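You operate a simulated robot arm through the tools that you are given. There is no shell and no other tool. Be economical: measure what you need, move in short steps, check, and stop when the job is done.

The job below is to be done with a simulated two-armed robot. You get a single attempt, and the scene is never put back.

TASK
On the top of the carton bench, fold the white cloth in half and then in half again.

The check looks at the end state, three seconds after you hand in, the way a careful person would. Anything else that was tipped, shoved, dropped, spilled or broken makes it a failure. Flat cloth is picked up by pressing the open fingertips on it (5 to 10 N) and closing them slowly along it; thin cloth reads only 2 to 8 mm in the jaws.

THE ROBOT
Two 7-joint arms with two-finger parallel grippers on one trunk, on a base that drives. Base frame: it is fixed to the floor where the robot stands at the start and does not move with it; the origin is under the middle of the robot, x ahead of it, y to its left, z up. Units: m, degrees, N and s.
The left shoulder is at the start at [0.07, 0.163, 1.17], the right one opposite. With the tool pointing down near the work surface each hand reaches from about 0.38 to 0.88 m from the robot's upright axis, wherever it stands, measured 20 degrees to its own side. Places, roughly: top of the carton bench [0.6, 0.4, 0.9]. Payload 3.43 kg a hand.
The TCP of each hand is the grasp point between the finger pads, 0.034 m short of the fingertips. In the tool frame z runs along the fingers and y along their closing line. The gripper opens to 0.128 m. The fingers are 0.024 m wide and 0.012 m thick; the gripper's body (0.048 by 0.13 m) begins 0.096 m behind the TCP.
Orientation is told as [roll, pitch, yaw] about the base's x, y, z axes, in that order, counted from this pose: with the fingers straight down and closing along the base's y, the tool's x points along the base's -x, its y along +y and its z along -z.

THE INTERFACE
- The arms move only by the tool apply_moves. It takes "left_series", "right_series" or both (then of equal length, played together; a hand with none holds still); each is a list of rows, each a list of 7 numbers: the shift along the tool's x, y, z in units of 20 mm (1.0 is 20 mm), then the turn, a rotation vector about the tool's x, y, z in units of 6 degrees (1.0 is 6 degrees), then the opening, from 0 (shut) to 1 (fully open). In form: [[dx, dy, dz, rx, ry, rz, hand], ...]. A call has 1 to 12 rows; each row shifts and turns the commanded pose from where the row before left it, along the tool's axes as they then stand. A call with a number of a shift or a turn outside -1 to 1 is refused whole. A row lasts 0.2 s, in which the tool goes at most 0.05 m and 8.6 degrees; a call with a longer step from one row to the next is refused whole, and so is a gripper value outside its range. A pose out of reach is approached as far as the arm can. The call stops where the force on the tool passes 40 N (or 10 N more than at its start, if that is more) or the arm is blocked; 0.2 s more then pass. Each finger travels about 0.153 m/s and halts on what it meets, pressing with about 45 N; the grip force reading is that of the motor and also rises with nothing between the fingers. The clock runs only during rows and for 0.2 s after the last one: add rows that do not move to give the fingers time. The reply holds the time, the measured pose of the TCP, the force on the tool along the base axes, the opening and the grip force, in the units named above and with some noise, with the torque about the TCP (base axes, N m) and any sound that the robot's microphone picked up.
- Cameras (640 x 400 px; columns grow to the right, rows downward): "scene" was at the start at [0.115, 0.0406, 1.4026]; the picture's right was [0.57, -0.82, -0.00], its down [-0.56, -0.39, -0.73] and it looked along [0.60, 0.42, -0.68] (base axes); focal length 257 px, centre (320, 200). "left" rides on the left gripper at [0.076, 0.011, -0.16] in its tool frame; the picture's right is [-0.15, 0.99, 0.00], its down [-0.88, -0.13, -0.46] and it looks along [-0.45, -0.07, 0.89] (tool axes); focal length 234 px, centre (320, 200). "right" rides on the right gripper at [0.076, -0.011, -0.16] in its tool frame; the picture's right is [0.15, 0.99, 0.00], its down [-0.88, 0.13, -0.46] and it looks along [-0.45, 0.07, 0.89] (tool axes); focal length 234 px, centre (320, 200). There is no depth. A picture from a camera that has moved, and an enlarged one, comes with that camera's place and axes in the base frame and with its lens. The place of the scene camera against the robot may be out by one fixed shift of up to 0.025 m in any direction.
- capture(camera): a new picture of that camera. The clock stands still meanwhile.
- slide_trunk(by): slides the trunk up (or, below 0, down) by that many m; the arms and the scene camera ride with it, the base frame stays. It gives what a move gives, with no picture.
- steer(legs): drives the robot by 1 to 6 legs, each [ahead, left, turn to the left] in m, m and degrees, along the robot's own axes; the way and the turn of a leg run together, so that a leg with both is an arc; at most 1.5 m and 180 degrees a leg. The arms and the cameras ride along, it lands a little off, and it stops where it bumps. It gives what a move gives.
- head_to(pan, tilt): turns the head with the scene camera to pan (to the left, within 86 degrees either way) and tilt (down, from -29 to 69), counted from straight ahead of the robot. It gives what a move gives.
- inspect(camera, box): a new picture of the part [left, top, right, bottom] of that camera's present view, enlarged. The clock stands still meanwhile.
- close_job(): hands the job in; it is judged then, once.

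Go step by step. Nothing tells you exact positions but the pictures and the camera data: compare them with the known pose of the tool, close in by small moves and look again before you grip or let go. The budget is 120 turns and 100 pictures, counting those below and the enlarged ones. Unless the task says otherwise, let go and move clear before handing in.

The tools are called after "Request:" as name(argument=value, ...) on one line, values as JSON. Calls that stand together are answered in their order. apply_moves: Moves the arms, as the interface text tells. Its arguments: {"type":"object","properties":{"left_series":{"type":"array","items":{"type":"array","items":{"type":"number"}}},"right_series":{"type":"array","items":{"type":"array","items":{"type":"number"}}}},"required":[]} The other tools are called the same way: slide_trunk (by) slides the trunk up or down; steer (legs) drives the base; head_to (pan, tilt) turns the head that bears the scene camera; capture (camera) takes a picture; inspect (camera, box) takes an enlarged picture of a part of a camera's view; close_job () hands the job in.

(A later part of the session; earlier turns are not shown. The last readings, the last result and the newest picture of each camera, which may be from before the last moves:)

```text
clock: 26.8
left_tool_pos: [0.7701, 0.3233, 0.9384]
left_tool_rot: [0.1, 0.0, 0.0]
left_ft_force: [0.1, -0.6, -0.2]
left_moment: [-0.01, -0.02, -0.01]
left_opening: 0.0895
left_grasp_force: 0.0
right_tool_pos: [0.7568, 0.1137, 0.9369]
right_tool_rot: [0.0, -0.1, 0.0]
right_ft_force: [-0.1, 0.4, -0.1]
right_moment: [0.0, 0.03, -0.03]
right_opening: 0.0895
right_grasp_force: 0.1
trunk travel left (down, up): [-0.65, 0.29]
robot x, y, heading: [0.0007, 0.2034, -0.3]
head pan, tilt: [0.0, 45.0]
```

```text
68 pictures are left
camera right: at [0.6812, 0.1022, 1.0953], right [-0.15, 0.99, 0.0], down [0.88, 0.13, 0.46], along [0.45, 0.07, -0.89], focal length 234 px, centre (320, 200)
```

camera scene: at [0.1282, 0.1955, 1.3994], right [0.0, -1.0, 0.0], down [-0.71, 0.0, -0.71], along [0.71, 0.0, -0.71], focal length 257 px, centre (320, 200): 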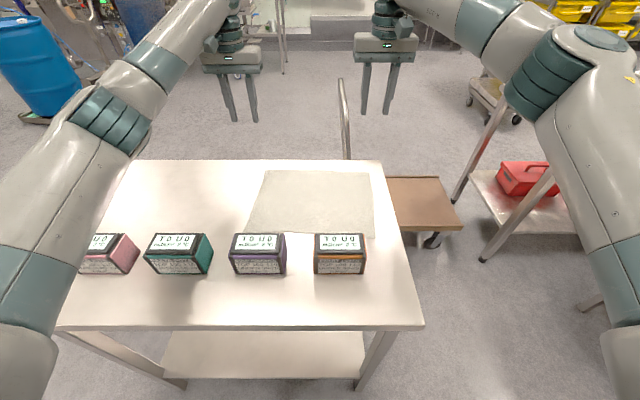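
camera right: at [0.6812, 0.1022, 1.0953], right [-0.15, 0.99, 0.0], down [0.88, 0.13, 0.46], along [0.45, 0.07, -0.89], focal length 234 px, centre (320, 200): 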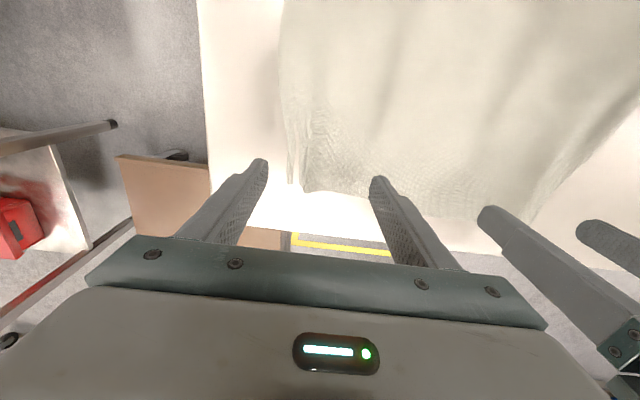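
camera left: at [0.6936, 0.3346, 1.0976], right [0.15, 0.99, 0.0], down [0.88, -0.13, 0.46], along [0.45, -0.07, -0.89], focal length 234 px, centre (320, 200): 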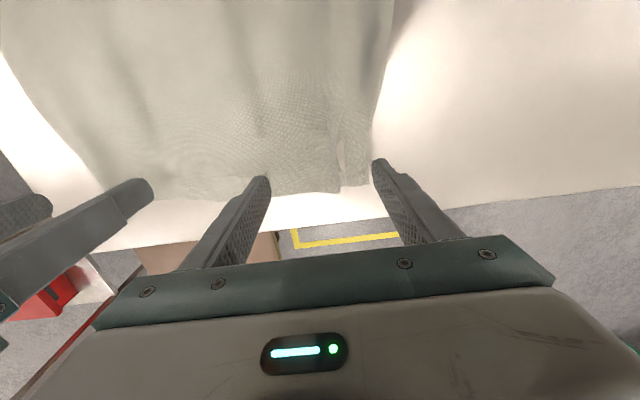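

Closing along the edge keeps squeezing the cloth out under the tips. I'll turn both hands 90° so they close perpendicular to the far edge, with a wide opening for a taller ridge.

Request:
apply_moves(left_series=[[0, 0, -0.3, 0, 0, 1, 0.78], [0, 0, 0, 0, 0, 1, 0.78], [0, 0, 0, 0, 0, 1, 0.78], [0, 0, 0, 0, 0, 1, 0.78], [0, 0, 0, 0, 0, 1, 0.78], [0, 0, 0, 0, 0, 1, 0.78], [0, 0, 0, 0, 0, 1, 0.78], [0, 0, 0, 0, 0, 1, 0.78], [0, 0, 0, 0, 0, 1, 0.78], [0, 0, 0, 0, 0, 1, 0.78], [0, 0, 0, 0, 0, 1, 0.78], [0, 0, 0, 0, 0, 1, 0.78]], right_series=[[0, 0, -0.3, 0, 0, -1, 0.78], [0, 0, 0, 0, 0, -1, 0.78], [0, 0, 0, 0, 0, -1, 0.78], [0, 0, 0, 0, 0, -1, 0.78], [0, 0, 0, 0, 0, -1, 0.78], [0, 0, 0, 0, 0, -1, 0.78], [0, 0, 0, 0, 0, -1, 0.78], [0, 0, 0, 0, 0, -1, 0.78], [0, 0, 0, 0, 0, -1, 0.78], [0, 0, 0, 0, 0, -1, 0.78], [0, 0, 0, 0, 0, -1, 0.78], [0, 0, 0, 0, 0, -1, 0.78]])

Request:
apply_moves(left_series=[[0, 0, 0, 0, 0, 1, 0.78], [0, 0, 0, 0, 0, 1, 0.78], [0, 0, 0, 0, 0, 1, 0.78], [0.6, -0.75, 0, 0, 0, 0, 0.78], [0.6, -0.75, 0, 0, 0, 0, 0.78], [0.6, -0.75, 0, 0, 0, 0, 0.78]], right_series=[[0, 0, 0, 0, 0, -1, 0.78], [0, 0, 0, 0, 0, -1, 0.78], [0, 0, 0, 0, 0, -1, 0.78], [0.2, 0.75, 0, 0, 0, 0, 0.78], [0.2, 0.75, 0, 0, 0, 0, 0.78], [0.2, 0.75, 0, 0, 0, 0, 0.78]])

Request:
capture(camera="left")

Request:
capture(camera="right")

Request:
inspect(camera="scene", box=[220, 120, 420, 245])

```text
clock: 29.4
left_tool_pos: [0.7696, 0.323, 0.9437]
left_tool_rot: [0.0, 0.0, -72.1]
left_ft_force: [-0.1, -0.1, -0.5]
left_moment: [-0.02, 0.0, -0.03]
left_opening: 0.0999
left_grasp_force: 0.1
right_tool_pos: [0.7585, 0.1131, 0.9425]
right_tool_rot: [0.0, -0.1, 36.0]
right_ft_force: [-0.1, -0.5, -0.7]
right_moment: [0.0, 0.0, 0.02]
right_opening: 0.0998
right_grasp_force: 0.0
right hand out of reach, approached as far as the arm can: row 7, 8, 9, 10, 11, 12
trunk travel left (down, up): [-0.65, 0.29]
robot x, y, heading: [0.0026, 0.1998, 0.0]
head pan, tilt: [0.0, 45.0]
```

```text
clock: 30.8
left_tool_pos: [0.7237, 0.3585, 0.9451]
left_tool_rot: [0.0, -0.1, -89.9]
left_ft_force: [-0.1, 0.4, -0.4]
left_moment: [0.02, 0.02, 0.03]
left_opening: 0.0998
left_grasp_force: 0.0
right_tool_pos: [0.7219, 0.1427, 0.9428]
right_tool_rot: [-0.1, -0.1, 36.0]
right_ft_force: [0.3, -0.7, 0.0]
right_moment: [0.01, -0.03, 0.01]
right_opening: 0.0999
right_grasp_force: 0.0
right hand out of reach, approached as far as the arm can: row 1, 2, 3
trunk travel left (down, up): [-0.65, 0.29]
robot x, y, heading: [-0.0019, 0.2028, -0.0]
head pan, tilt: [0.0, 45.0]
```

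```text
67 pictures are left
camera left: at [0.7362, 0.4356, 1.1036], right [0.99, -0.15, 0.0], down [-0.13, -0.88, 0.46], along [-0.07, -0.45, -0.89], focal length 234 px, centre (320, 200)
```

left: 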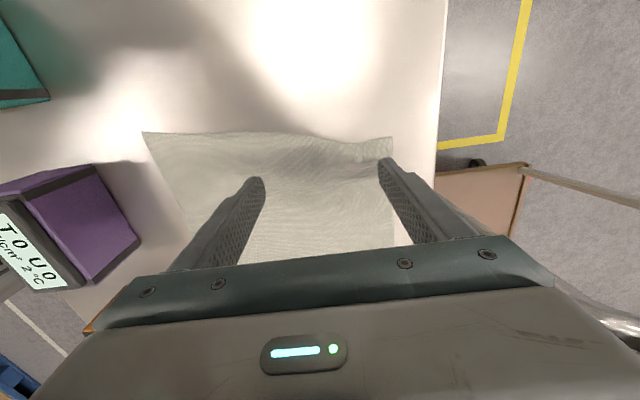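

```text
66 pictures are left
camera right: at [0.667, 0.0894, 1.1021], right [-0.7, 0.71, 0.0], down [0.64, 0.62, 0.46], along [0.33, 0.32, -0.89], focal length 234 px, centre (320, 200)
```

right: 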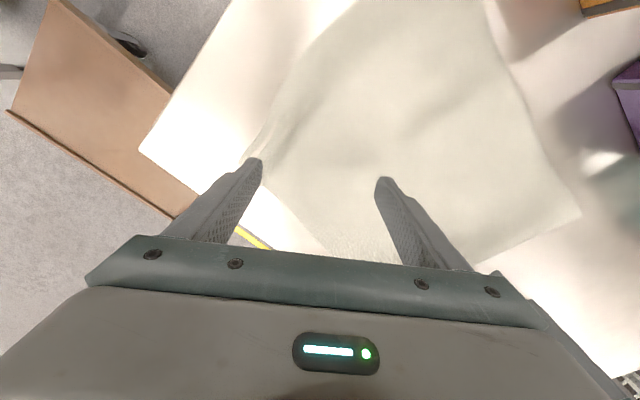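

```text
3.20 times, centred on (320, 182) of scene
camera zoom: at [0.1275, 0.1966, 1.3995], right [0.0, -1.0, 0.0], down [-0.71, 0.0, -0.71], along [0.71, 0.0, -0.71], focal length 822 px, centre (320, 256)
```

zoom: 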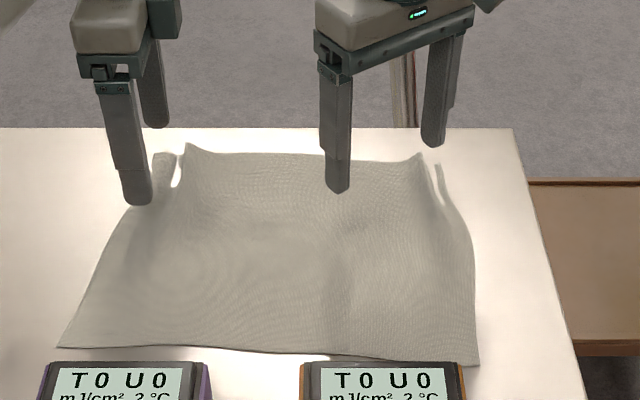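

Right wrist tops out at 36° yaw, which suits a diagonal pinch at its corner. I'll turn the left back to −45° and pinch both corners along their diagonals.

Request:
apply_moves(left_series=[[-0.67, 0.64, 0, 0, 0, 0, 0.6], [-0.67, 0.64, 0, 0, 0, 0, 0.6], [0, 0, 0, 0, 0, -1, 0.6], [0, 0, 0, 0, 0, -1, 0.6], [0, 0, 0, 0, 0, -1, 0.6], [0, 0, 0, 0, 0, -1, 0.6], [0, 0, 0, 0, 0, -1, 0.6], [0, 0, 0, 0, 0, -1, 0.6], [0, 0, 0, 0, 0, -1, 0.6], [0, 0, 1, 0, 0, -0.5, 0.6]], right_series=[[-0.3, -0.61, 0, 0, 0, 0, 0.6], [-0.3, -0.61, 0, 0, 0, 0, 0.6], [0, 0, 0, 0, 0, 0, 0.6], [0, 0, 0, 0, 0, 0, 0.6], [0, 0, 0, 0, 0, 0, 0.6], [0, 0, 0, 0, 0, 0, 0.6], [0, 0, 0, 0, 0, 0, 0.6], [0, 0, 0, 0, 0, 0, 0.6], [0, 0, 0, 0, 0, 0, 0.6], [0, 0, 1, 0, 0, 0, 0.6]])

Request:
capture(camera="left")

Request:
capture(camera="right")

```text
clock: 33.0
left_tool_pos: [0.7524, 0.3323, 0.9222]
left_tool_rot: [0.0, 0.0, -44.9]
left_ft_force: [0.3, -0.1, -0.4]
left_moment: [0.0, 0.04, 0.01]
left_opening: 0.0766
left_grasp_force: 0.0
right_tool_pos: [0.7479, 0.1292, 0.9229]
right_tool_rot: [0.0, 0.1, 36.0]
right_ft_force: [-0.4, 0.2, -0.7]
right_moment: [-0.01, 0.05, 0.01]
right_opening: 0.0769
right_grasp_force: 0.0
trunk travel left (down, up): [-0.65, 0.29]
robot x, y, heading: [-0.0009, 0.1974, -0.0]
head pan, tilt: [0.0, 45.0]
```

```text
64 pictures are left
camera left: at [0.7061, 0.3935, 1.081], right [0.8, 0.6, 0.0], down [0.53, -0.71, 0.46], along [0.27, -0.37, -0.89], focal length 234 px, centre (320, 200)
```

left: 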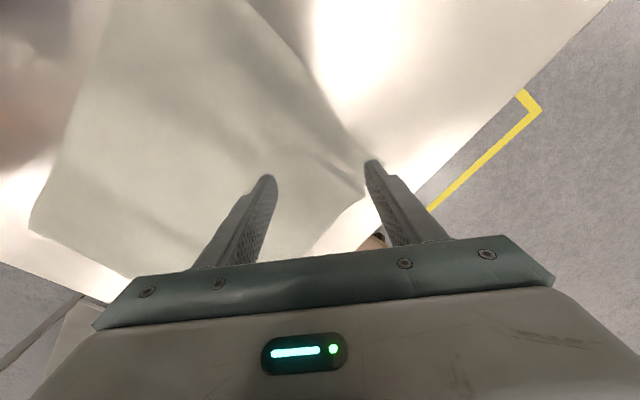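

```text
63 pictures are left
camera right: at [0.6925, 0.0763, 1.0822], right [-0.7, 0.71, 0.0], down [0.64, 0.62, 0.46], along [0.32, 0.32, -0.89], focal length 234 px, centre (320, 200)
```

right: 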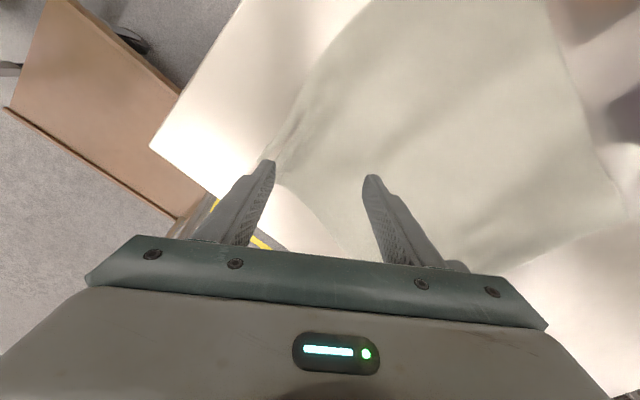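

Request:
apply_moves(left_series=[[0, -0.1, 0.5, 0, 0, 0, 0.6], [0, 0, 0.5, 0, 0, 0, 0.6], [0, 0, 0.3, 0, 0, 0, 0.6], [0, 0, 0.1, 0, 0, 0, 0.6], [0, 0, 0, 0, 0, 0, 0.6]], right_series=[[0, 0.5, 0.5, 0, 0, 0, 0.6], [0, 0, 0.5, 0, 0, 0, 0.6], [0, 0, 0.3, 0, 0, 0, 0.6], [0, 0, 0.1, 0, 0, 0, 0.6], [0, 0, 0, 0, 0, 0, 0.6]])

Request:
inspect(camera="left", box=[200, 75, 440, 225])

Request:
inspect(camera="right", box=[200, 75, 440, 225])

```text
clock: 34.2
left_tool_pos: [0.7482, 0.3308, 0.8953]
left_tool_rot: [0.0, 0.0, -45.0]
left_ft_force: [-0.1, -0.9, 3.7]
left_moment: [0.06, -0.14, -0.03]
left_opening: 0.0769
left_grasp_force: 0.5
right_tool_pos: [0.7398, 0.1386, 0.895]
right_tool_rot: [-0.1, 0.0, 36.0]
right_ft_force: [-0.9, 0.0, 3.3]
right_moment: [-0.06, -0.06, 0.01]
right_opening: 0.0766
right_grasp_force: 0.1
trunk travel left (down, up): [-0.65, 0.29]
robot x, y, heading: [0.0004, 0.2007, -0.1]
head pan, tilt: [0.0, 45.0]
```

```text
2.67 times, centred on (320, 150) of left
camera zoom: at [0.7029, 0.3925, 1.0546], right [0.8, 0.6, 0.0], down [0.53, -0.71, 0.46], along [0.27, -0.37, -0.89], focal length 624 px, centre (320, 333)
```

zoom: 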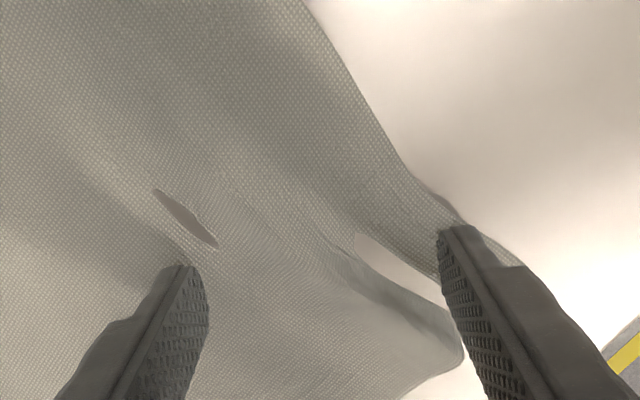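

```text
2.67 times, centred on (320, 150) of right
camera zoom: at [0.685, 0.0842, 1.0549], right [-0.7, 0.71, 0.0], down [0.64, 0.62, 0.46], along [0.33, 0.32, -0.89], focal length 624 px, centre (320, 333)
```

zoom: 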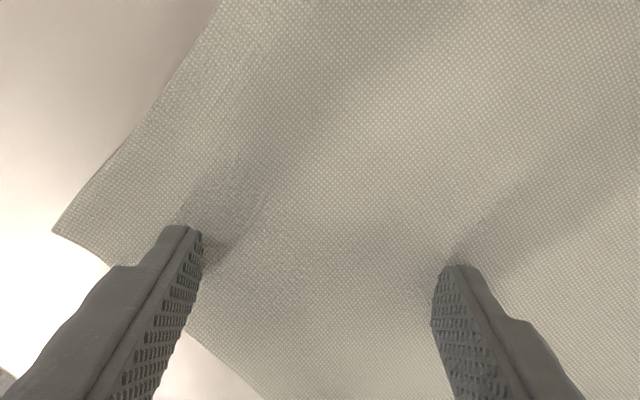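

Request:
apply_moves(left_series=[[0, 0, 0.05, 0, 0, 0, 0.57], [0, 0, 0, 0, 0, 0, 0.54], [0, 0, 0, 0, 0, 0, 0.5], [0, 0, 0, 0, 0, 0, 0.46], [0, 0, 0, 0, 0, 0, 0.42], [0, 0, 0, 0, 0, 0, 0.38], [0, 0, 0, 0, 0, 0, 0.34], [0, 0, 0, 0, 0, 0, 0.3], [0, 0, 0, 0, 0, 0, 0.26], [0, 0, 0, 0, 0, 0, 0.22]], right_series=[[0, 0, 0.05, 0, 0, 0, 0.57], [0, 0, 0, 0, 0, 0, 0.54], [0, 0, 0, 0, 0, 0, 0.5], [0, 0, 0, 0, 0, 0, 0.46], [0, 0, 0, 0, 0, 0, 0.42], [0, 0, 0, 0, 0, 0, 0.38], [0, 0, 0, 0, 0, 0, 0.34], [0, 0, 0, 0, 0, 0, 0.3], [0, 0, 0, 0, 0, 0, 0.26], [0, 0, 0, 0, 0, 0, 0.22]])

Request:
inspect(camera="left", box=[200, 75, 440, 225])

Request:
inspect(camera="right", box=[200, 75, 440, 225])

```text
clock: 36.4
left_tool_pos: [0.7477, 0.3294, 0.8955]
left_tool_rot: [0.0, 0.0, -45.0]
left_ft_force: [-0.5, 0.2, 4.0]
left_moment: [0.04, -0.05, 0.04]
left_opening: 0.0282
left_grasp_force: 0.1
right_tool_pos: [0.7387, 0.1382, 0.8959]
right_tool_rot: [0.0, -0.1, 36.0]
right_ft_force: [-0.5, 0.6, 12.3]
right_moment: [-0.04, -0.14, -0.01]
right_opening: 0.0272
right_grasp_force: 0.0
trunk travel left (down, up): [-0.65, 0.29]
robot x, y, heading: [0.0016, 0.2019, 0.0]
head pan, tilt: [0.0, 45.0]
```

```text
2.67 times, centred on (320, 150) of left
camera zoom: at [0.7018, 0.3923, 1.0545], right [0.8, 0.6, 0.0], down [0.53, -0.71, 0.46], along [0.27, -0.37, -0.89], focal length 624 px, centre (320, 333)
```

zoom: 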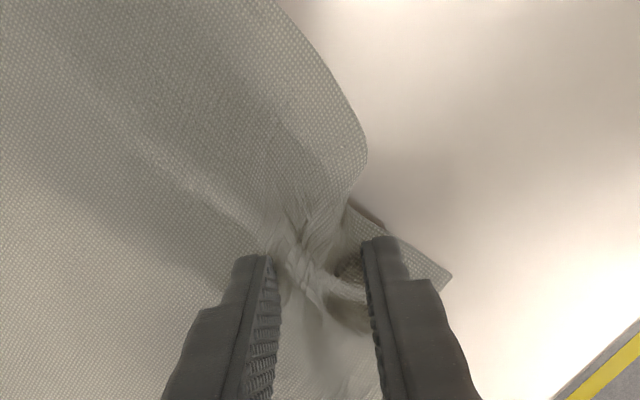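

```text
2.67 times, centred on (320, 150) of right
camera zoom: at [0.6836, 0.0844, 1.0545], right [-0.7, 0.71, 0.0], down [0.64, 0.62, 0.46], along [0.33, 0.32, -0.89], focal length 624 px, centre (320, 333)
```

zoom: 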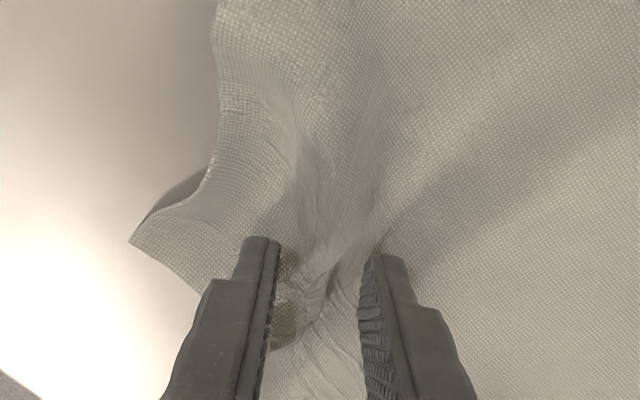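

Big bunches are standing between the fingers now. I'll continue closing, easing the pressure slightly.

Request:
apply_moves(left_series=[[0, 0, 0, 0, 0, 0, 0.19], [0, 0, 0, 0, 0, 0, 0.16], [0, 0, 0, 0, 0, 0, 0.13], [0, 0, 0, 0, 0, 0, 0.1], [0, 0, 0, 0, 0, 0, 0.07], [0, 0, 0, 0, 0, 0, 0.04], [0, 0, 0, 0, 0, 0, 0.02], [0, 0, 0, 0, 0, 0, 0]], right_series=[[0, 0, -0.07, 0, 0, 0, 0.19], [0, 0, 0, 0, 0, 0, 0.16], [0, 0, 0, 0, 0, 0, 0.13], [0, 0, 0, 0, 0, 0, 0.1], [0, 0, 0, 0, 0, 0, 0.07], [0, 0, 0, 0, 0, 0, 0.04], [0, 0, 0, 0, 0, 0, 0.02], [0, 0, 0, 0, 0, 0, 0]])

Request:
inspect(camera="left", box=[200, 75, 440, 225])

Request:
inspect(camera="right", box=[200, 75, 440, 225])

```text
clock: 38.2
left_tool_pos: [0.7492, 0.3304, 0.8955]
left_tool_rot: [0.0, -0.1, -44.9]
left_ft_force: [0.3, -6.5, 10.5]
left_moment: [-0.23, -0.06, 0.01]
left_opening: 0.003
left_grasp_force: 37.2
right_tool_pos: [0.7401, 0.1394, 0.896]
right_tool_rot: [0.0, 0.0, 36.0]
right_ft_force: [1.2, 6.5, 0.3]
right_moment: [0.22, -0.04, -0.11]
right_opening: 0.0022
right_grasp_force: 37.3
trunk travel left (down, up): [-0.65, 0.29]
robot x, y, heading: [0.0007, 0.2024, 0.1]
head pan, tilt: [0.0, 45.0]
```

```text
2.67 times, centred on (320, 150) of left
camera zoom: at [0.7025, 0.3918, 1.0544], right [0.8, 0.6, 0.0], down [0.53, -0.71, 0.46], along [0.27, -0.37, -0.89], focal length 624 px, centre (320, 333)
```

zoom: 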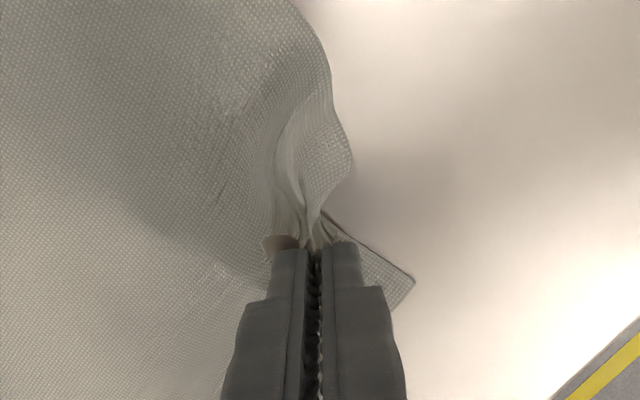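

```text
2.67 times, centred on (320, 150) of right
camera zoom: at [0.6844, 0.0848, 1.055], right [-0.7, 0.71, 0.0], down [0.64, 0.62, 0.46], along [0.33, 0.32, -0.89], focal length 624 px, centre (320, 333)
```

zoom: 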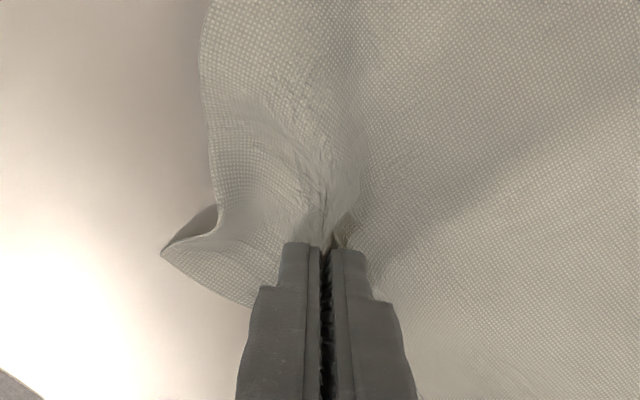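

Both corners are gripped, at 3.0 and 2.2 mm. Next I'll lift them in an arc while spreading the hands a little.

Request:
apply_moves(left_series=[[0, 0, -0.75, 0, 0, 0, 0], [0.28, -0.07, -0.9, 0, 0, 0, 0], [0.46, -0.25, -0.9, 0, 0, 0, 0], [0.53, -0.32, -0.75, 0, 0, 0, 0]], right_series=[[0, 0, -0.75, 0, 0, 0, 0], [0.29, 0.03, -0.9, 0, 0, 0, 0], [0.49, 0.17, -0.9, 0, 0, 0, 0], [0.57, 0.23, -0.75, 0, 0, 0, 0]])

Request:
inspect(camera="scene", box=[200, 110, 440, 260])

```text
clock: 39.2
left_tool_pos: [0.7208, 0.334, 0.9595]
left_tool_rot: [-0.2, -0.3, -45.4]
left_ft_force: [-3.2, -36.6, 0.7]
left_moment: [-1.29, 0.12, 0.05]
left_opening: 0.0032
left_grasp_force: 38.3
right_tool_pos: [0.7134, 0.1321, 0.9624]
right_tool_rot: [0.3, -0.4, 36.2]
right_ft_force: [3.0, 36.8, -1.4]
right_moment: [1.32, -0.15, -0.38]
right_opening: 0.0028
right_grasp_force: 37.3
trunk travel left (down, up): [-0.65, 0.29]
robot x, y, heading: [0.0021, 0.2004, 0.2]
head pan, tilt: [0.0, 45.0]
```

```text
2.67 times, centred on (320, 185) of scene
camera zoom: at [0.1266, 0.1956, 1.3996], right [0.0, -1.0, 0.0], down [-0.71, 0.0, -0.71], along [0.71, 0.0, -0.71], focal length 685 px, centre (320, 240)
```

zoom: 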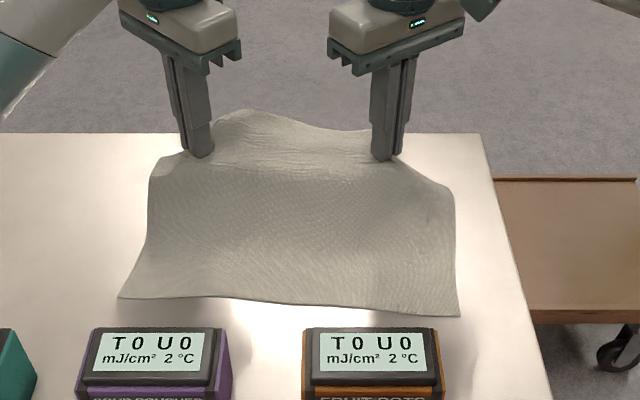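

The grip is strong, but the cloth is taut between the hands at 37 N. I'll bring the hands back together a bit.

Request:
apply_moves(left_series=[[-0.283, -0.283, 0, 0, 0, 0, 0], [0, 0, 0, 0, 0, 0, 0]], right_series=[[-0.235, 0.324, 0, 0, 0, 0, 0], [0, 0, 0, 0, 0, 0, 0]])

```text
clock: 39.8
left_tool_pos: [0.7233, 0.3328, 0.9594]
left_tool_rot: [0.0, 0.1, -44.9]
left_ft_force: [-2.9, -16.3, 0.3]
left_moment: [-0.57, 0.06, 0.03]
left_opening: 0.003
left_grasp_force: 37.6
right_tool_pos: [0.7146, 0.1363, 0.9602]
right_tool_rot: [0.0, 0.0, 35.9]
right_ft_force: [1.3, 16.2, 0.3]
right_moment: [0.57, -0.06, -0.2]
right_opening: 0.0025
right_grasp_force: 36.5
trunk travel left (down, up): [-0.65, 0.29]
robot x, y, heading: [-0.0009, 0.2042, -0.0]
head pan, tilt: [0.0, 45.0]
```

Request:
apply_moves(left_series=[[-0.18, -0.18, 0, 0, 0, 0, 0], [0.53, -0.53, -0.75, 0, 0, 0, 0], [0.636, -0.636, -0.6, 0, 0, 0, 0], [0.636, -0.636, -0.4, 0, 0, 0, 0], [0.707, -0.707, -0.15, 0, 0, 0, 0], [0.707, -0.707, 0.1, 0, 0, 0, 0], [0.707, -0.707, 0.4, 0, 0, 0, 0], [0, 0, 0, 0, 0, 0, 0]], right_series=[[-0.147, 0.2, 0, 0, 0, 0, 0], [0.607, 0.441, -0.75, 0, 0, 0, 0], [0.728, 0.529, -0.6, 0, 0, 0, 0], [0.728, 0.529, -0.4, 0, 0, 0, 0], [0.809, 0.588, -0.15, 0, 0, 0, 0], [0.809, 0.588, 0.1, 0, 0, 0, 0], [0.809, 0.588, 0.4, 0, 0, 0, 0], [0, 0, 0, 0, 0, 0, 0]])

Request:
inspect(camera="scene", box=[200, 110, 440, 260])

Request:
capture(camera="right")

```text
clock: 41.6
left_tool_pos: [0.6123, 0.3275, 0.9876]
left_tool_rot: [0.0, 0.0, -45.0]
left_ft_force: [0.0, -1.5, -0.8]
left_moment: [-0.06, 0.01, -0.02]
left_opening: 0.0032
left_grasp_force: 37.7
right_tool_pos: [0.602, 0.1427, 0.9883]
right_tool_rot: [0.0, 0.0, 36.0]
right_ft_force: [-0.9, 1.6, -0.5]
right_moment: [0.04, 0.02, -0.02]
right_opening: 0.0023
right_grasp_force: 36.6
trunk travel left (down, up): [-0.65, 0.29]
robot x, y, heading: [-0.003, 0.203, 0.0]
head pan, tilt: [0.0, 45.0]
```

```text
2.67 times, centred on (320, 185) of scene
camera zoom: at [0.1284, 0.1957, 1.3994], right [0.0, -1.0, 0.0], down [-0.71, 0.0, -0.71], along [0.71, 0.0, -0.71], focal length 685 px, centre (320, 240)
```

zoom: 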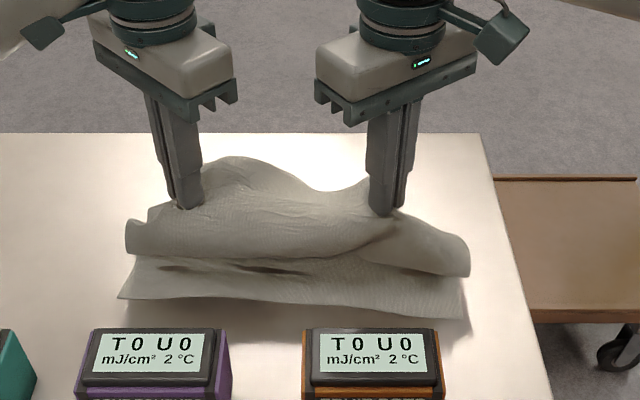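

```text
54 pictures are left
camera right: at [0.5473, 0.0881, 1.1474], right [-0.7, 0.71, 0.0], down [0.64, 0.62, 0.46], along [0.33, 0.32, -0.89], focal length 234 px, centre (320, 200)
```

right: 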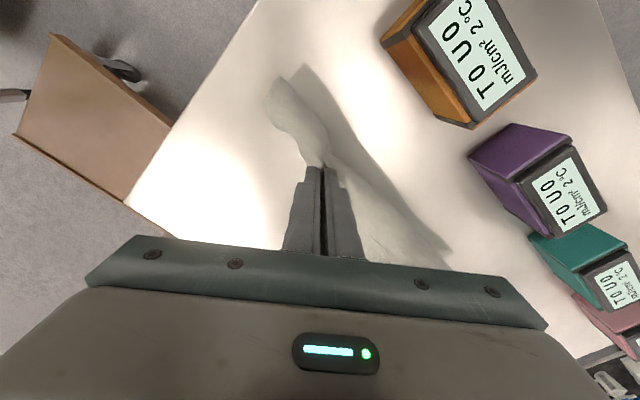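

The cloth is folding over with both corners held. Each grip has a few cm of slack bunched in the jaws, so I'll loosen slightly while spreading the hands to let the slack slide out toward the corners.

Request:
apply_moves(left_series=[[0.141, 0.141, 0, 0, 0, 0, 0.024], [0.141, 0.141, 0, 0, 0, 0, 0.024], [0, 0, 0, 0, 0, 0, 0.024]], right_series=[[0.118, -0.162, 0, 0, 0, 0, 0.018], [0.118, -0.162, 0, 0, 0, 0, 0.018], [0, 0, 0, 0, 0, 0, 0.018]])

```text
clock: 42.4
left_tool_pos: [0.6134, 0.3352, 0.9891]
left_tool_rot: [0.0, 0.0, -45.0]
left_ft_force: [-0.2, -0.3, -0.1]
left_moment: [-0.03, -0.04, 0.0]
left_opening: 0.0042
left_grasp_force: 0.8
right_tool_pos: [0.6027, 0.1337, 0.9885]
right_tool_rot: [0.1, 0.0, 36.0]
right_ft_force: [0.4, 0.9, -0.5]
right_moment: [-0.02, 0.02, 0.0]
right_opening: 0.0024
right_grasp_force: 36.6
trunk travel left (down, up): [-0.65, 0.29]
robot x, y, heading: [-0.0001, 0.2003, 0.1]
head pan, tilt: [0.0, 45.0]
```

Request:
inspect(camera="scene", box=[220, 120, 420, 245])

Request:
inspect(camera="left", box=[200, 75, 440, 225])

```text
3.20 times, centred on (320, 182) of scene
camera zoom: at [0.128, 0.1956, 1.3995], right [0.0, -1.0, 0.0], down [-0.71, 0.0, -0.71], along [0.71, 0.0, -0.71], focal length 822 px, centre (320, 256)
```

zoom: 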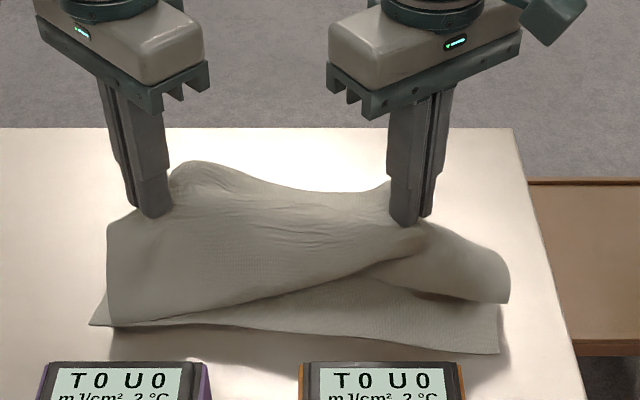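

```text
2.67 times, centred on (320, 150) of left
camera zoom: at [0.5665, 0.3963, 1.1476], right [0.8, 0.6, 0.0], down [0.53, -0.71, 0.46], along [0.27, -0.37, -0.89], focal length 624 px, centre (320, 333)
```

zoom: 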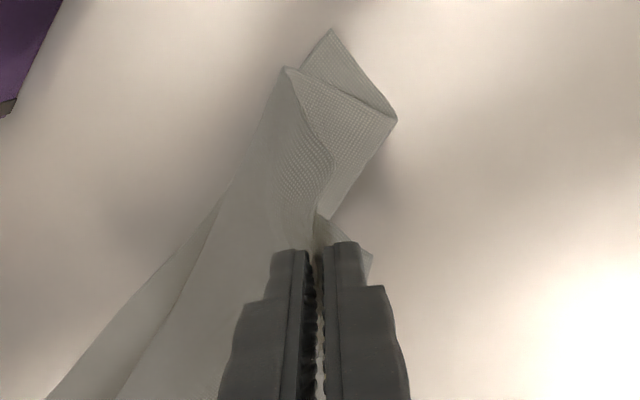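

Request:
apply_moves(left_series=[[0, 0, 0, 0, 0, 0, 0], [0.636, -0.636, -0.4, 0, 0, 0, 0], [0.636, -0.636, -0.4, 0, 0, 0, 0], [0.636, -0.636, -0.4, 0, 0, 0, 0], [0, 0, 0, 0, 0, 0, 0]], right_series=[[0, 0, 0, 0, 0, 0, 0], [0.728, 0.529, -0.4, 0, 0, 0, 0], [0.728, 0.529, -0.4, 0, 0, 0, 0], [0.728, 0.529, -0.4, 0, 0, 0, 0], [0, 0, 0, 0, 0, 0, 0]])

Request:
capture(camera="scene")

Request:
capture(camera="left")

```text
clock: 43.6
left_tool_pos: [0.5567, 0.3352, 1.0125]
left_tool_rot: [-0.1, -0.1, -45.0]
left_ft_force: [0.3, -0.8, 0.6]
left_moment: [0.01, -0.03, 0.03]
left_opening: 0.0027
left_grasp_force: 37.2
right_tool_pos: [0.5487, 0.1343, 1.0119]
right_tool_rot: [0.0, 0.1, 36.0]
right_ft_force: [0.0, 0.2, -0.2]
right_moment: [0.01, 0.02, 0.02]
right_opening: 0.002
right_grasp_force: 36.8
trunk travel left (down, up): [-0.65, 0.29]
robot x, y, heading: [0.0041, 0.1978, 0.3]
head pan, tilt: [0.0, 45.0]
```

```text
51 pictures are left
camera scene: at [0.1286, 0.1957, 1.3994], right [0.0, -1.0, 0.0], down [-0.71, 0.0, -0.71], along [0.71, 0.0, -0.71], focal length 257 px, centre (320, 200)
```

scene: 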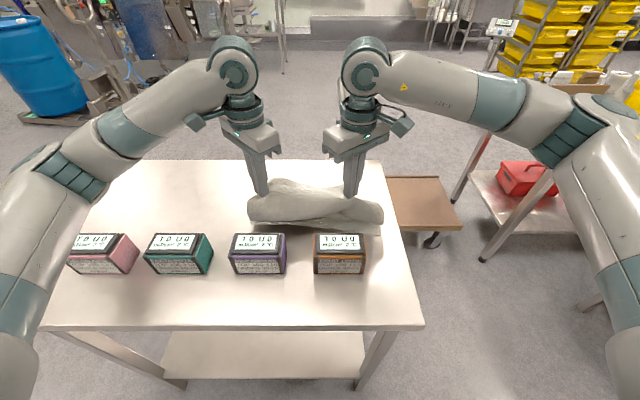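

```text
50 pictures are left
camera left: at [0.5114, 0.3962, 1.1717], right [0.8, 0.6, 0.0], down [0.53, -0.71, 0.46], along [0.27, -0.37, -0.89], focal length 234 px, centre (320, 200)
```

left: 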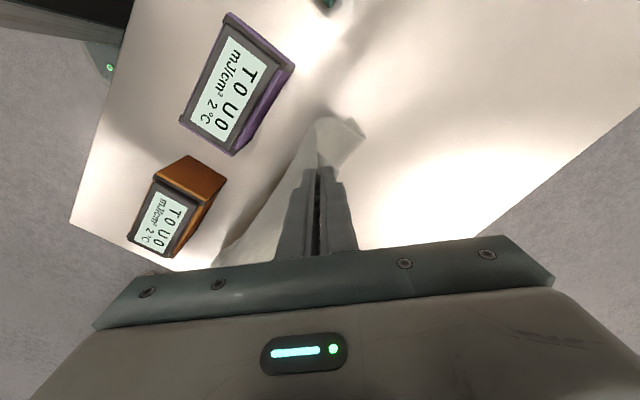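

Request:
inspect(camera="scene", box=[220, 140, 420, 265])

```text
3.20 times, centred on (320, 202) of scene
camera zoom: at [0.1286, 0.1957, 1.3994], right [0.0, -1.0, 0.0], down [-0.71, 0.0, -0.71], along [0.71, 0.0, -0.71], focal length 822 px, centre (320, 192)
```

zoom: 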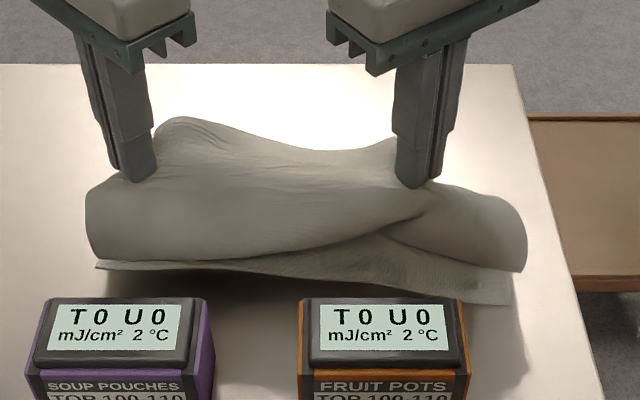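

The near edge sits close to the boxes and the top has surplus bulge. I'll raise the cloth until it hangs, shift it away from the boxes, then lay it down folded.

Request:
apply_moves(left_series=[[-0.283, 0.283, -0.85, 0, 0, 0, 0], [-0.283, 0.283, -0.85, 0, 0, 0, 0], [-0.283, 0.283, -0.85, 0, 0, 0, 0], [-0.283, 0.283, -0.85, 0, 0, 0, 0], [-0.283, 0.283, -0.85, 0, 0, 0, 0], [-0.283, 0.283, -0.85, 0, 0, 0, 0], [-0.283, 0.283, -0.85, 0, 0, 0, 0], [0, 0, 0, 0, 0, 0, 0], [0, 0, 0, 0, 0, 0, 0]], right_series=[[-0.324, -0.235, -0.85, 0, 0, 0, 0], [-0.324, -0.235, -0.85, 0, 0, 0, 0], [-0.324, -0.235, -0.85, 0, 0, 0, 0], [-0.324, -0.235, -0.85, 0, 0, 0, 0], [-0.324, -0.235, -0.85, 0, 0, 0, 0], [-0.324, -0.235, -0.85, 0, 0, 0, 0], [-0.324, -0.235, -0.85, 0, 0, 0, 0], [0, 0, 0, 0, 0, 0, 0], [0, 0, 0, 0, 0, 0, 0]])

Request:
inspect(camera="scene", box=[200, 100, 440, 250])

Request:
inspect(camera="left", box=[160, 0, 480, 200])

```text
clock: 45.6
left_tool_pos: [0.6145, 0.3332, 1.1317]
left_tool_rot: [0.0, 0.0, -45.0]
left_ft_force: [0.0, -0.7, 0.2]
left_moment: [-0.06, -0.01, 0.0]
left_opening: 0.0023
left_grasp_force: 37.1
right_tool_pos: [0.6047, 0.1331, 1.1317]
right_tool_rot: [0.0, 0.0, 36.0]
right_ft_force: [0.4, 1.0, 0.8]
right_moment: [0.01, -0.01, 0.0]
right_opening: 0.0022
right_grasp_force: 36.3
trunk travel left (down, up): [-0.65, 0.29]
robot x, y, heading: [0.0001, 0.2043, 0.2]
head pan, tilt: [0.0, 45.0]
```

```text
2.67 times, centred on (320, 175) of scene
camera zoom: at [0.128, 0.1956, 1.3995], right [0.0, -1.0, 0.0], down [-0.71, 0.0, -0.71], along [0.71, 0.0, -0.71], focal length 685 px, centre (320, 267)
```

zoom: 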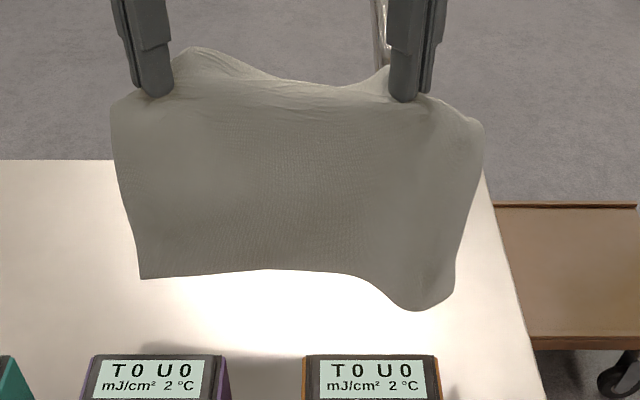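

```text
2.00 times, centred on (320, 100) of left
camera zoom: at [0.5682, 0.3952, 1.2903], right [0.8, 0.6, 0.0], down [0.53, -0.71, 0.46], along [0.27, -0.37, -0.89], focal length 468 px, centre (320, 400)
```

zoom: 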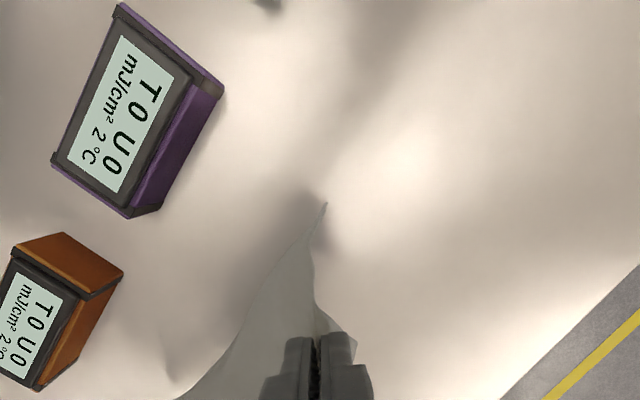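

The cloth hangs freely from both corners. The better fold is to set the hanging lower edge down at the far side (x≈0.76), lay half toward me, then fold the held edge back away over it. First I'll carry it to the far side.

Request:
apply_moves(left_series=[[0, 0, -0.5, 0, 0, 0, 0], [-0.636, 0.636, 0, 0, 0, 0, 0], [-0.636, 0.636, 0, 0, 0, 0, 0], [-0.636, 0.636, 0, 0, 0, 0, 0], [-0.636, 0.636, 0, 0, 0, 0, 0], [-0.636, 0.636, 0, 0, 0, 0, 0], [-0.636, 0.636, 0, 0, 0, 0, 0], [-0.636, 0.636, 0, 0, 0, 0, 0], [-0.636, 0.636, 0, 0, 0, 0, 0], [0, 0, 0.5, 0, 0, 0, 0], [0, 0, 0.5, 0, 0, 0, 0], [0, 0, 0, 0, 0, 0, 0]], right_series=[[0, 0, -0.5, 0, 0, 0, 0], [-0.77, -0.56, 0, 0, 0, 0, 0], [-0.77, -0.56, 0, 0, 0, 0, 0], [-0.77, -0.56, 0, 0, 0, 0, 0], [-0.77, -0.56, 0, 0, 0, 0, 0], [-0.728, -0.529, 0, 0, 0, 0, 0], [-0.728, -0.529, 0, 0, 0, 0, 0], [-0.728, -0.529, 0, 0, 0, 0, 0], [-0.728, -0.529, 0, 0, 0, 0, 0], [0, 0, 0.5, 0, 0, 0, 0], [0, 0, 0.5, 0, 0, 0, 0], [0, 0, 0, 0, 0, 0, 0]])

Request:
inspect(camera="scene", box=[200, 80, 440, 230])

```text
clock: 48.2
left_tool_pos: [0.7575, 0.3342, 1.1215]
left_tool_rot: [0.1, 0.1, -45.0]
left_ft_force: [-0.3, -2.4, -0.7]
left_moment: [-0.05, 0.02, -0.03]
left_opening: 0.0027
left_grasp_force: 37.2
right_tool_pos: [0.7326, 0.1343, 1.1229]
right_tool_rot: [0.1, 0.0, 36.1]
right_ft_force: [0.5, 2.7, -0.4]
right_moment: [0.08, -0.05, -0.03]
right_opening: 0.0022
right_grasp_force: 36.9
right hand out of reach, approached as far as the arm can: row 9
trunk travel left (down, up): [-0.65, 0.29]
robot x, y, heading: [-0.0021, 0.2046, 0.0]
head pan, tilt: [0.0, 45.0]
```

```text
2.67 times, centred on (320, 155) of scene
camera zoom: at [0.1276, 0.1954, 1.3995], right [0.0, -1.0, 0.0], down [-0.71, 0.0, -0.71], along [0.71, 0.0, -0.71], focal length 685 px, centre (320, 320)
```

zoom: 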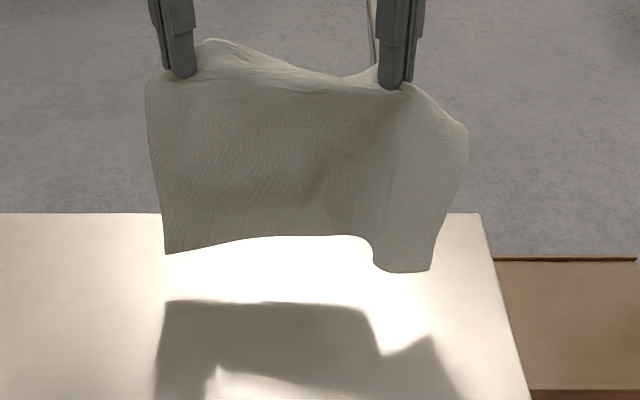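

Request:
apply_moves(left_series=[[0.53, -0.53, 0, 0, 0, 0, 0], [0, 0, 0.4, 0, 0, 0, 0], [0, 0, 0.4, 0, 0, 0, 0], [0, 0, 0.4, 0, 0, 0, 0], [0, 0, 0.4, 0, 0, 0, 0], [0, 0, 0, 0, 0, 0, 0], [0.354, -0.354, 0.1, 0, 0, 0, 0], [0.354, -0.354, 0.1, 0, 0, 0, 0], [0.354, -0.354, 0.1, 0, 0, 0, 0], [0, 0, 0, 0, 0, 0, 0]], right_series=[[0, 0, 0, 0, 0, 0, 0], [0, 0, 0.4, 0, 0, 0, 0], [0, 0, 0.4, 0, 0, 0, 0], [0, 0, 0.4, 0, 0, 0, 0], [0, 0, 0.4, 0, 0, 0, 0], [0, 0, 0, 0, 0, 0, 0], [0.405, 0.294, 0.1, 0, 0, 0, 0], [0.405, 0.294, 0.1, 0, 0, 0, 0], [0.405, 0.294, 0.1, 0, 0, 0, 0], [0, 0, 0, 0, 0, 0, 0]])

Request:
inspect(camera="scene", box=[200, 80, 440, 230])

```text
clock: 50.4
left_tool_pos: [0.7132, 0.333, 1.0839]
left_tool_rot: [0.0, 0.1, -45.0]
left_ft_force: [-0.5, -0.8, -1.0]
left_moment: [-0.03, 0.0, -0.05]
left_opening: 0.0024
left_grasp_force: 37.1
right_tool_pos: [0.7055, 0.1327, 1.085]
right_tool_rot: [0.1, 0.1, 36.0]
right_ft_force: [0.1, 0.3, -1.0]
right_moment: [0.03, -0.02, 0.0]
right_opening: 0.002
right_grasp_force: 37.2
trunk travel left (down, up): [-0.65, 0.29]
robot x, y, heading: [0.0003, 0.2056, -0.2]
head pan, tilt: [0.0, 45.0]
```

```text
2.67 times, centred on (320, 155) of scene
camera zoom: at [0.1284, 0.1956, 1.3994], right [0.0, -1.0, 0.0], down [-0.71, 0.0, -0.71], along [0.71, 0.0, -0.71], focal length 685 px, centre (320, 320)
```

zoom: 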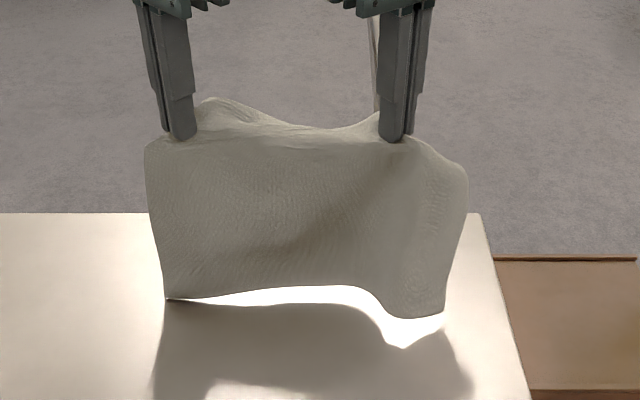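

Request:
apply_moves(left_series=[[-0.442, 0.442, -0.2, 0, 0, 0, 0], [-0.442, 0.442, 0, 0, 0, 0, 0], [0, 0, 0, 0, 0, 0, 0], [0, 0, 0.4, 0, 0, 0, 0], [0, 0, 0.4, 0, 0, 0, 0], [0, 0, 0.4, 0, 0, 0, 0], [0, 0, 0, 0, 0, 0, 0], [0.354, -0.354, 0.2, 0, 0, 0, 0], [0.354, -0.354, 0.2, 0, 0, 0, 0], [0.354, -0.354, 0.2, 0, 0, 0, 0], [0.354, -0.354, 0.3, 0, 0, 0, 0]], right_series=[[-0.506, -0.368, -0.2, 0, 0, 0, 0], [-0.506, -0.368, 0, 0, 0, 0, 0], [0, 0, 0, 0, 0, 0, 0], [0, 0, 0.4, 0, 0, 0, 0], [0, 0, 0.4, 0, 0, 0, 0], [0, 0, 0.4, 0, 0, 0, 0], [0, 0, 0, 0, 0, 0, 0], [0.405, 0.294, 0.2, 0, 0, 0, 0], [0.405, 0.294, 0.2, 0, 0, 0, 0], [0.405, 0.294, 0.2, 0, 0, 0, 0], [0.405, 0.294, 0.3, 0, 0, 0, 0]])

Request:
inspect(camera="scene", box=[200, 80, 440, 230])

Request:
capture(camera="left")

```text
clock: 52.8
left_tool_pos: [0.6985, 0.3359, 1.046]
left_tool_rot: [0.1, 0.0, -45.0]
left_ft_force: [0.1, -1.6, -1.0]
left_moment: [-0.04, 0.0, 0.01]
left_opening: 0.0025
left_grasp_force: 37.6
right_tool_pos: [0.6884, 0.1333, 1.0458]
right_tool_rot: [0.1, 0.0, 36.1]
right_ft_force: [0.5, 1.2, -0.1]
right_moment: [0.08, -0.02, -0.03]
right_opening: 0.0019
right_grasp_force: 36.3
trunk travel left (down, up): [-0.65, 0.29]
robot x, y, heading: [-0.0004, 0.2067, -0.1]
head pan, tilt: [0.0, 45.0]
```

```text
2.67 times, centred on (320, 155) of scene
camera zoom: at [0.1279, 0.1956, 1.3995], right [0.0, -1.0, 0.0], down [-0.71, 0.0, -0.71], along [0.71, 0.0, -0.71], focal length 685 px, centre (320, 320)
```

zoom: 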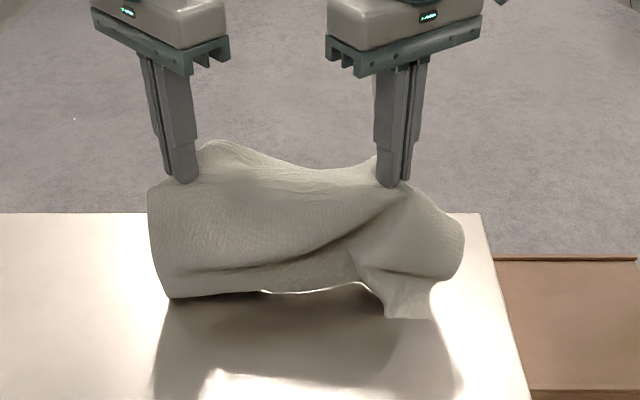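

```text
43 pictures are left
camera left: at [0.6513, 0.397, 1.2048], right [0.8, 0.6, 0.0], down [0.53, -0.71, 0.46], along [0.27, -0.37, -0.89], focal length 234 px, centre (320, 200)
```

left: 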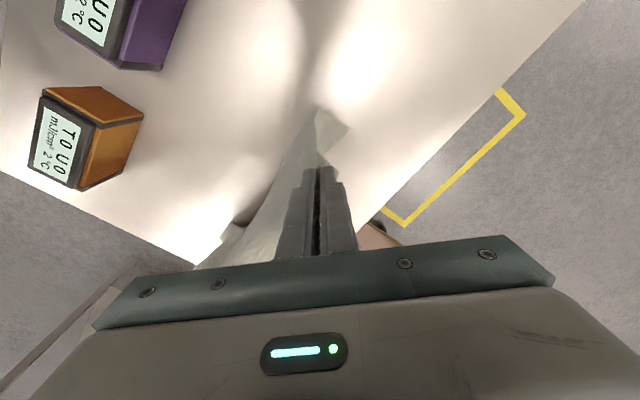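

Request:
apply_moves(left_series=[[0.53, -0.53, 0, 0, 0, 0, 0], [0.53, -0.53, 0, 0, 0, 0, 0], [0.53, -0.53, 0, 0, 0, 0, 0], [0.53, -0.53, 0, 0, 0, 0, 0], [0.53, -0.53, 0, 0, 0, 0, 0], [0, 0, 0, 0, 0, 0, 0]], right_series=[[0.607, 0.441, 0, 0, 0, 0, 0], [0.607, 0.441, 0, 0, 0, 0, 0], [0.607, 0.441, 0, 0, 0, 0, 0], [0.607, 0.441, 0, 0, 0, 0, 0], [0.607, 0.441, 0, 0, 0, 0, 0], [0, 0, 0, 0, 0, 0, 0]])

Request:
inspect(camera="scene", box=[200, 100, 440, 250])

```text
clock: 54.2
left_tool_pos: [0.6226, 0.3346, 1.0437]
left_tool_rot: [0.0, 0.1, -45.1]
left_ft_force: [0.1, 0.5, -1.1]
left_moment: [-0.04, 0.02, -0.03]
left_opening: 0.0023
left_grasp_force: 37.7
right_tool_pos: [0.6145, 0.1342, 1.0461]
right_tool_rot: [0.1, -0.1, 36.1]
right_ft_force: [0.1, 1.2, -0.2]
right_moment: [0.02, -0.01, -0.02]
right_opening: 0.0021
right_grasp_force: 36.3
trunk travel left (down, up): [-0.65, 0.29]
robot x, y, heading: [0.0006, 0.2001, -0.3]
head pan, tilt: [0.0, 45.0]
```

```text
2.67 times, centred on (320, 175) of scene
camera zoom: at [0.1284, 0.1956, 1.3994], right [0.0, -1.0, 0.0], down [-0.71, 0.0, -0.71], along [0.71, 0.0, -0.71], focal length 685 px, centre (320, 267)
```

zoom: 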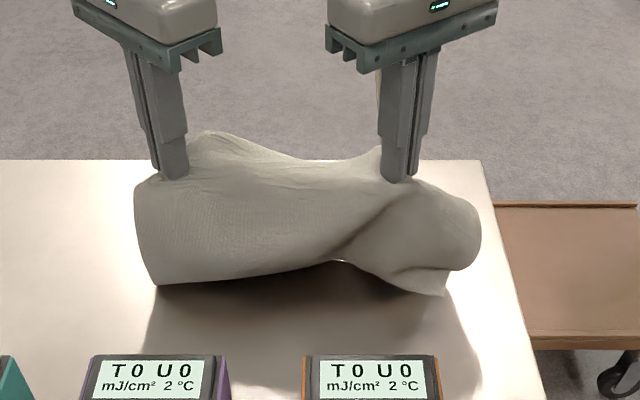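

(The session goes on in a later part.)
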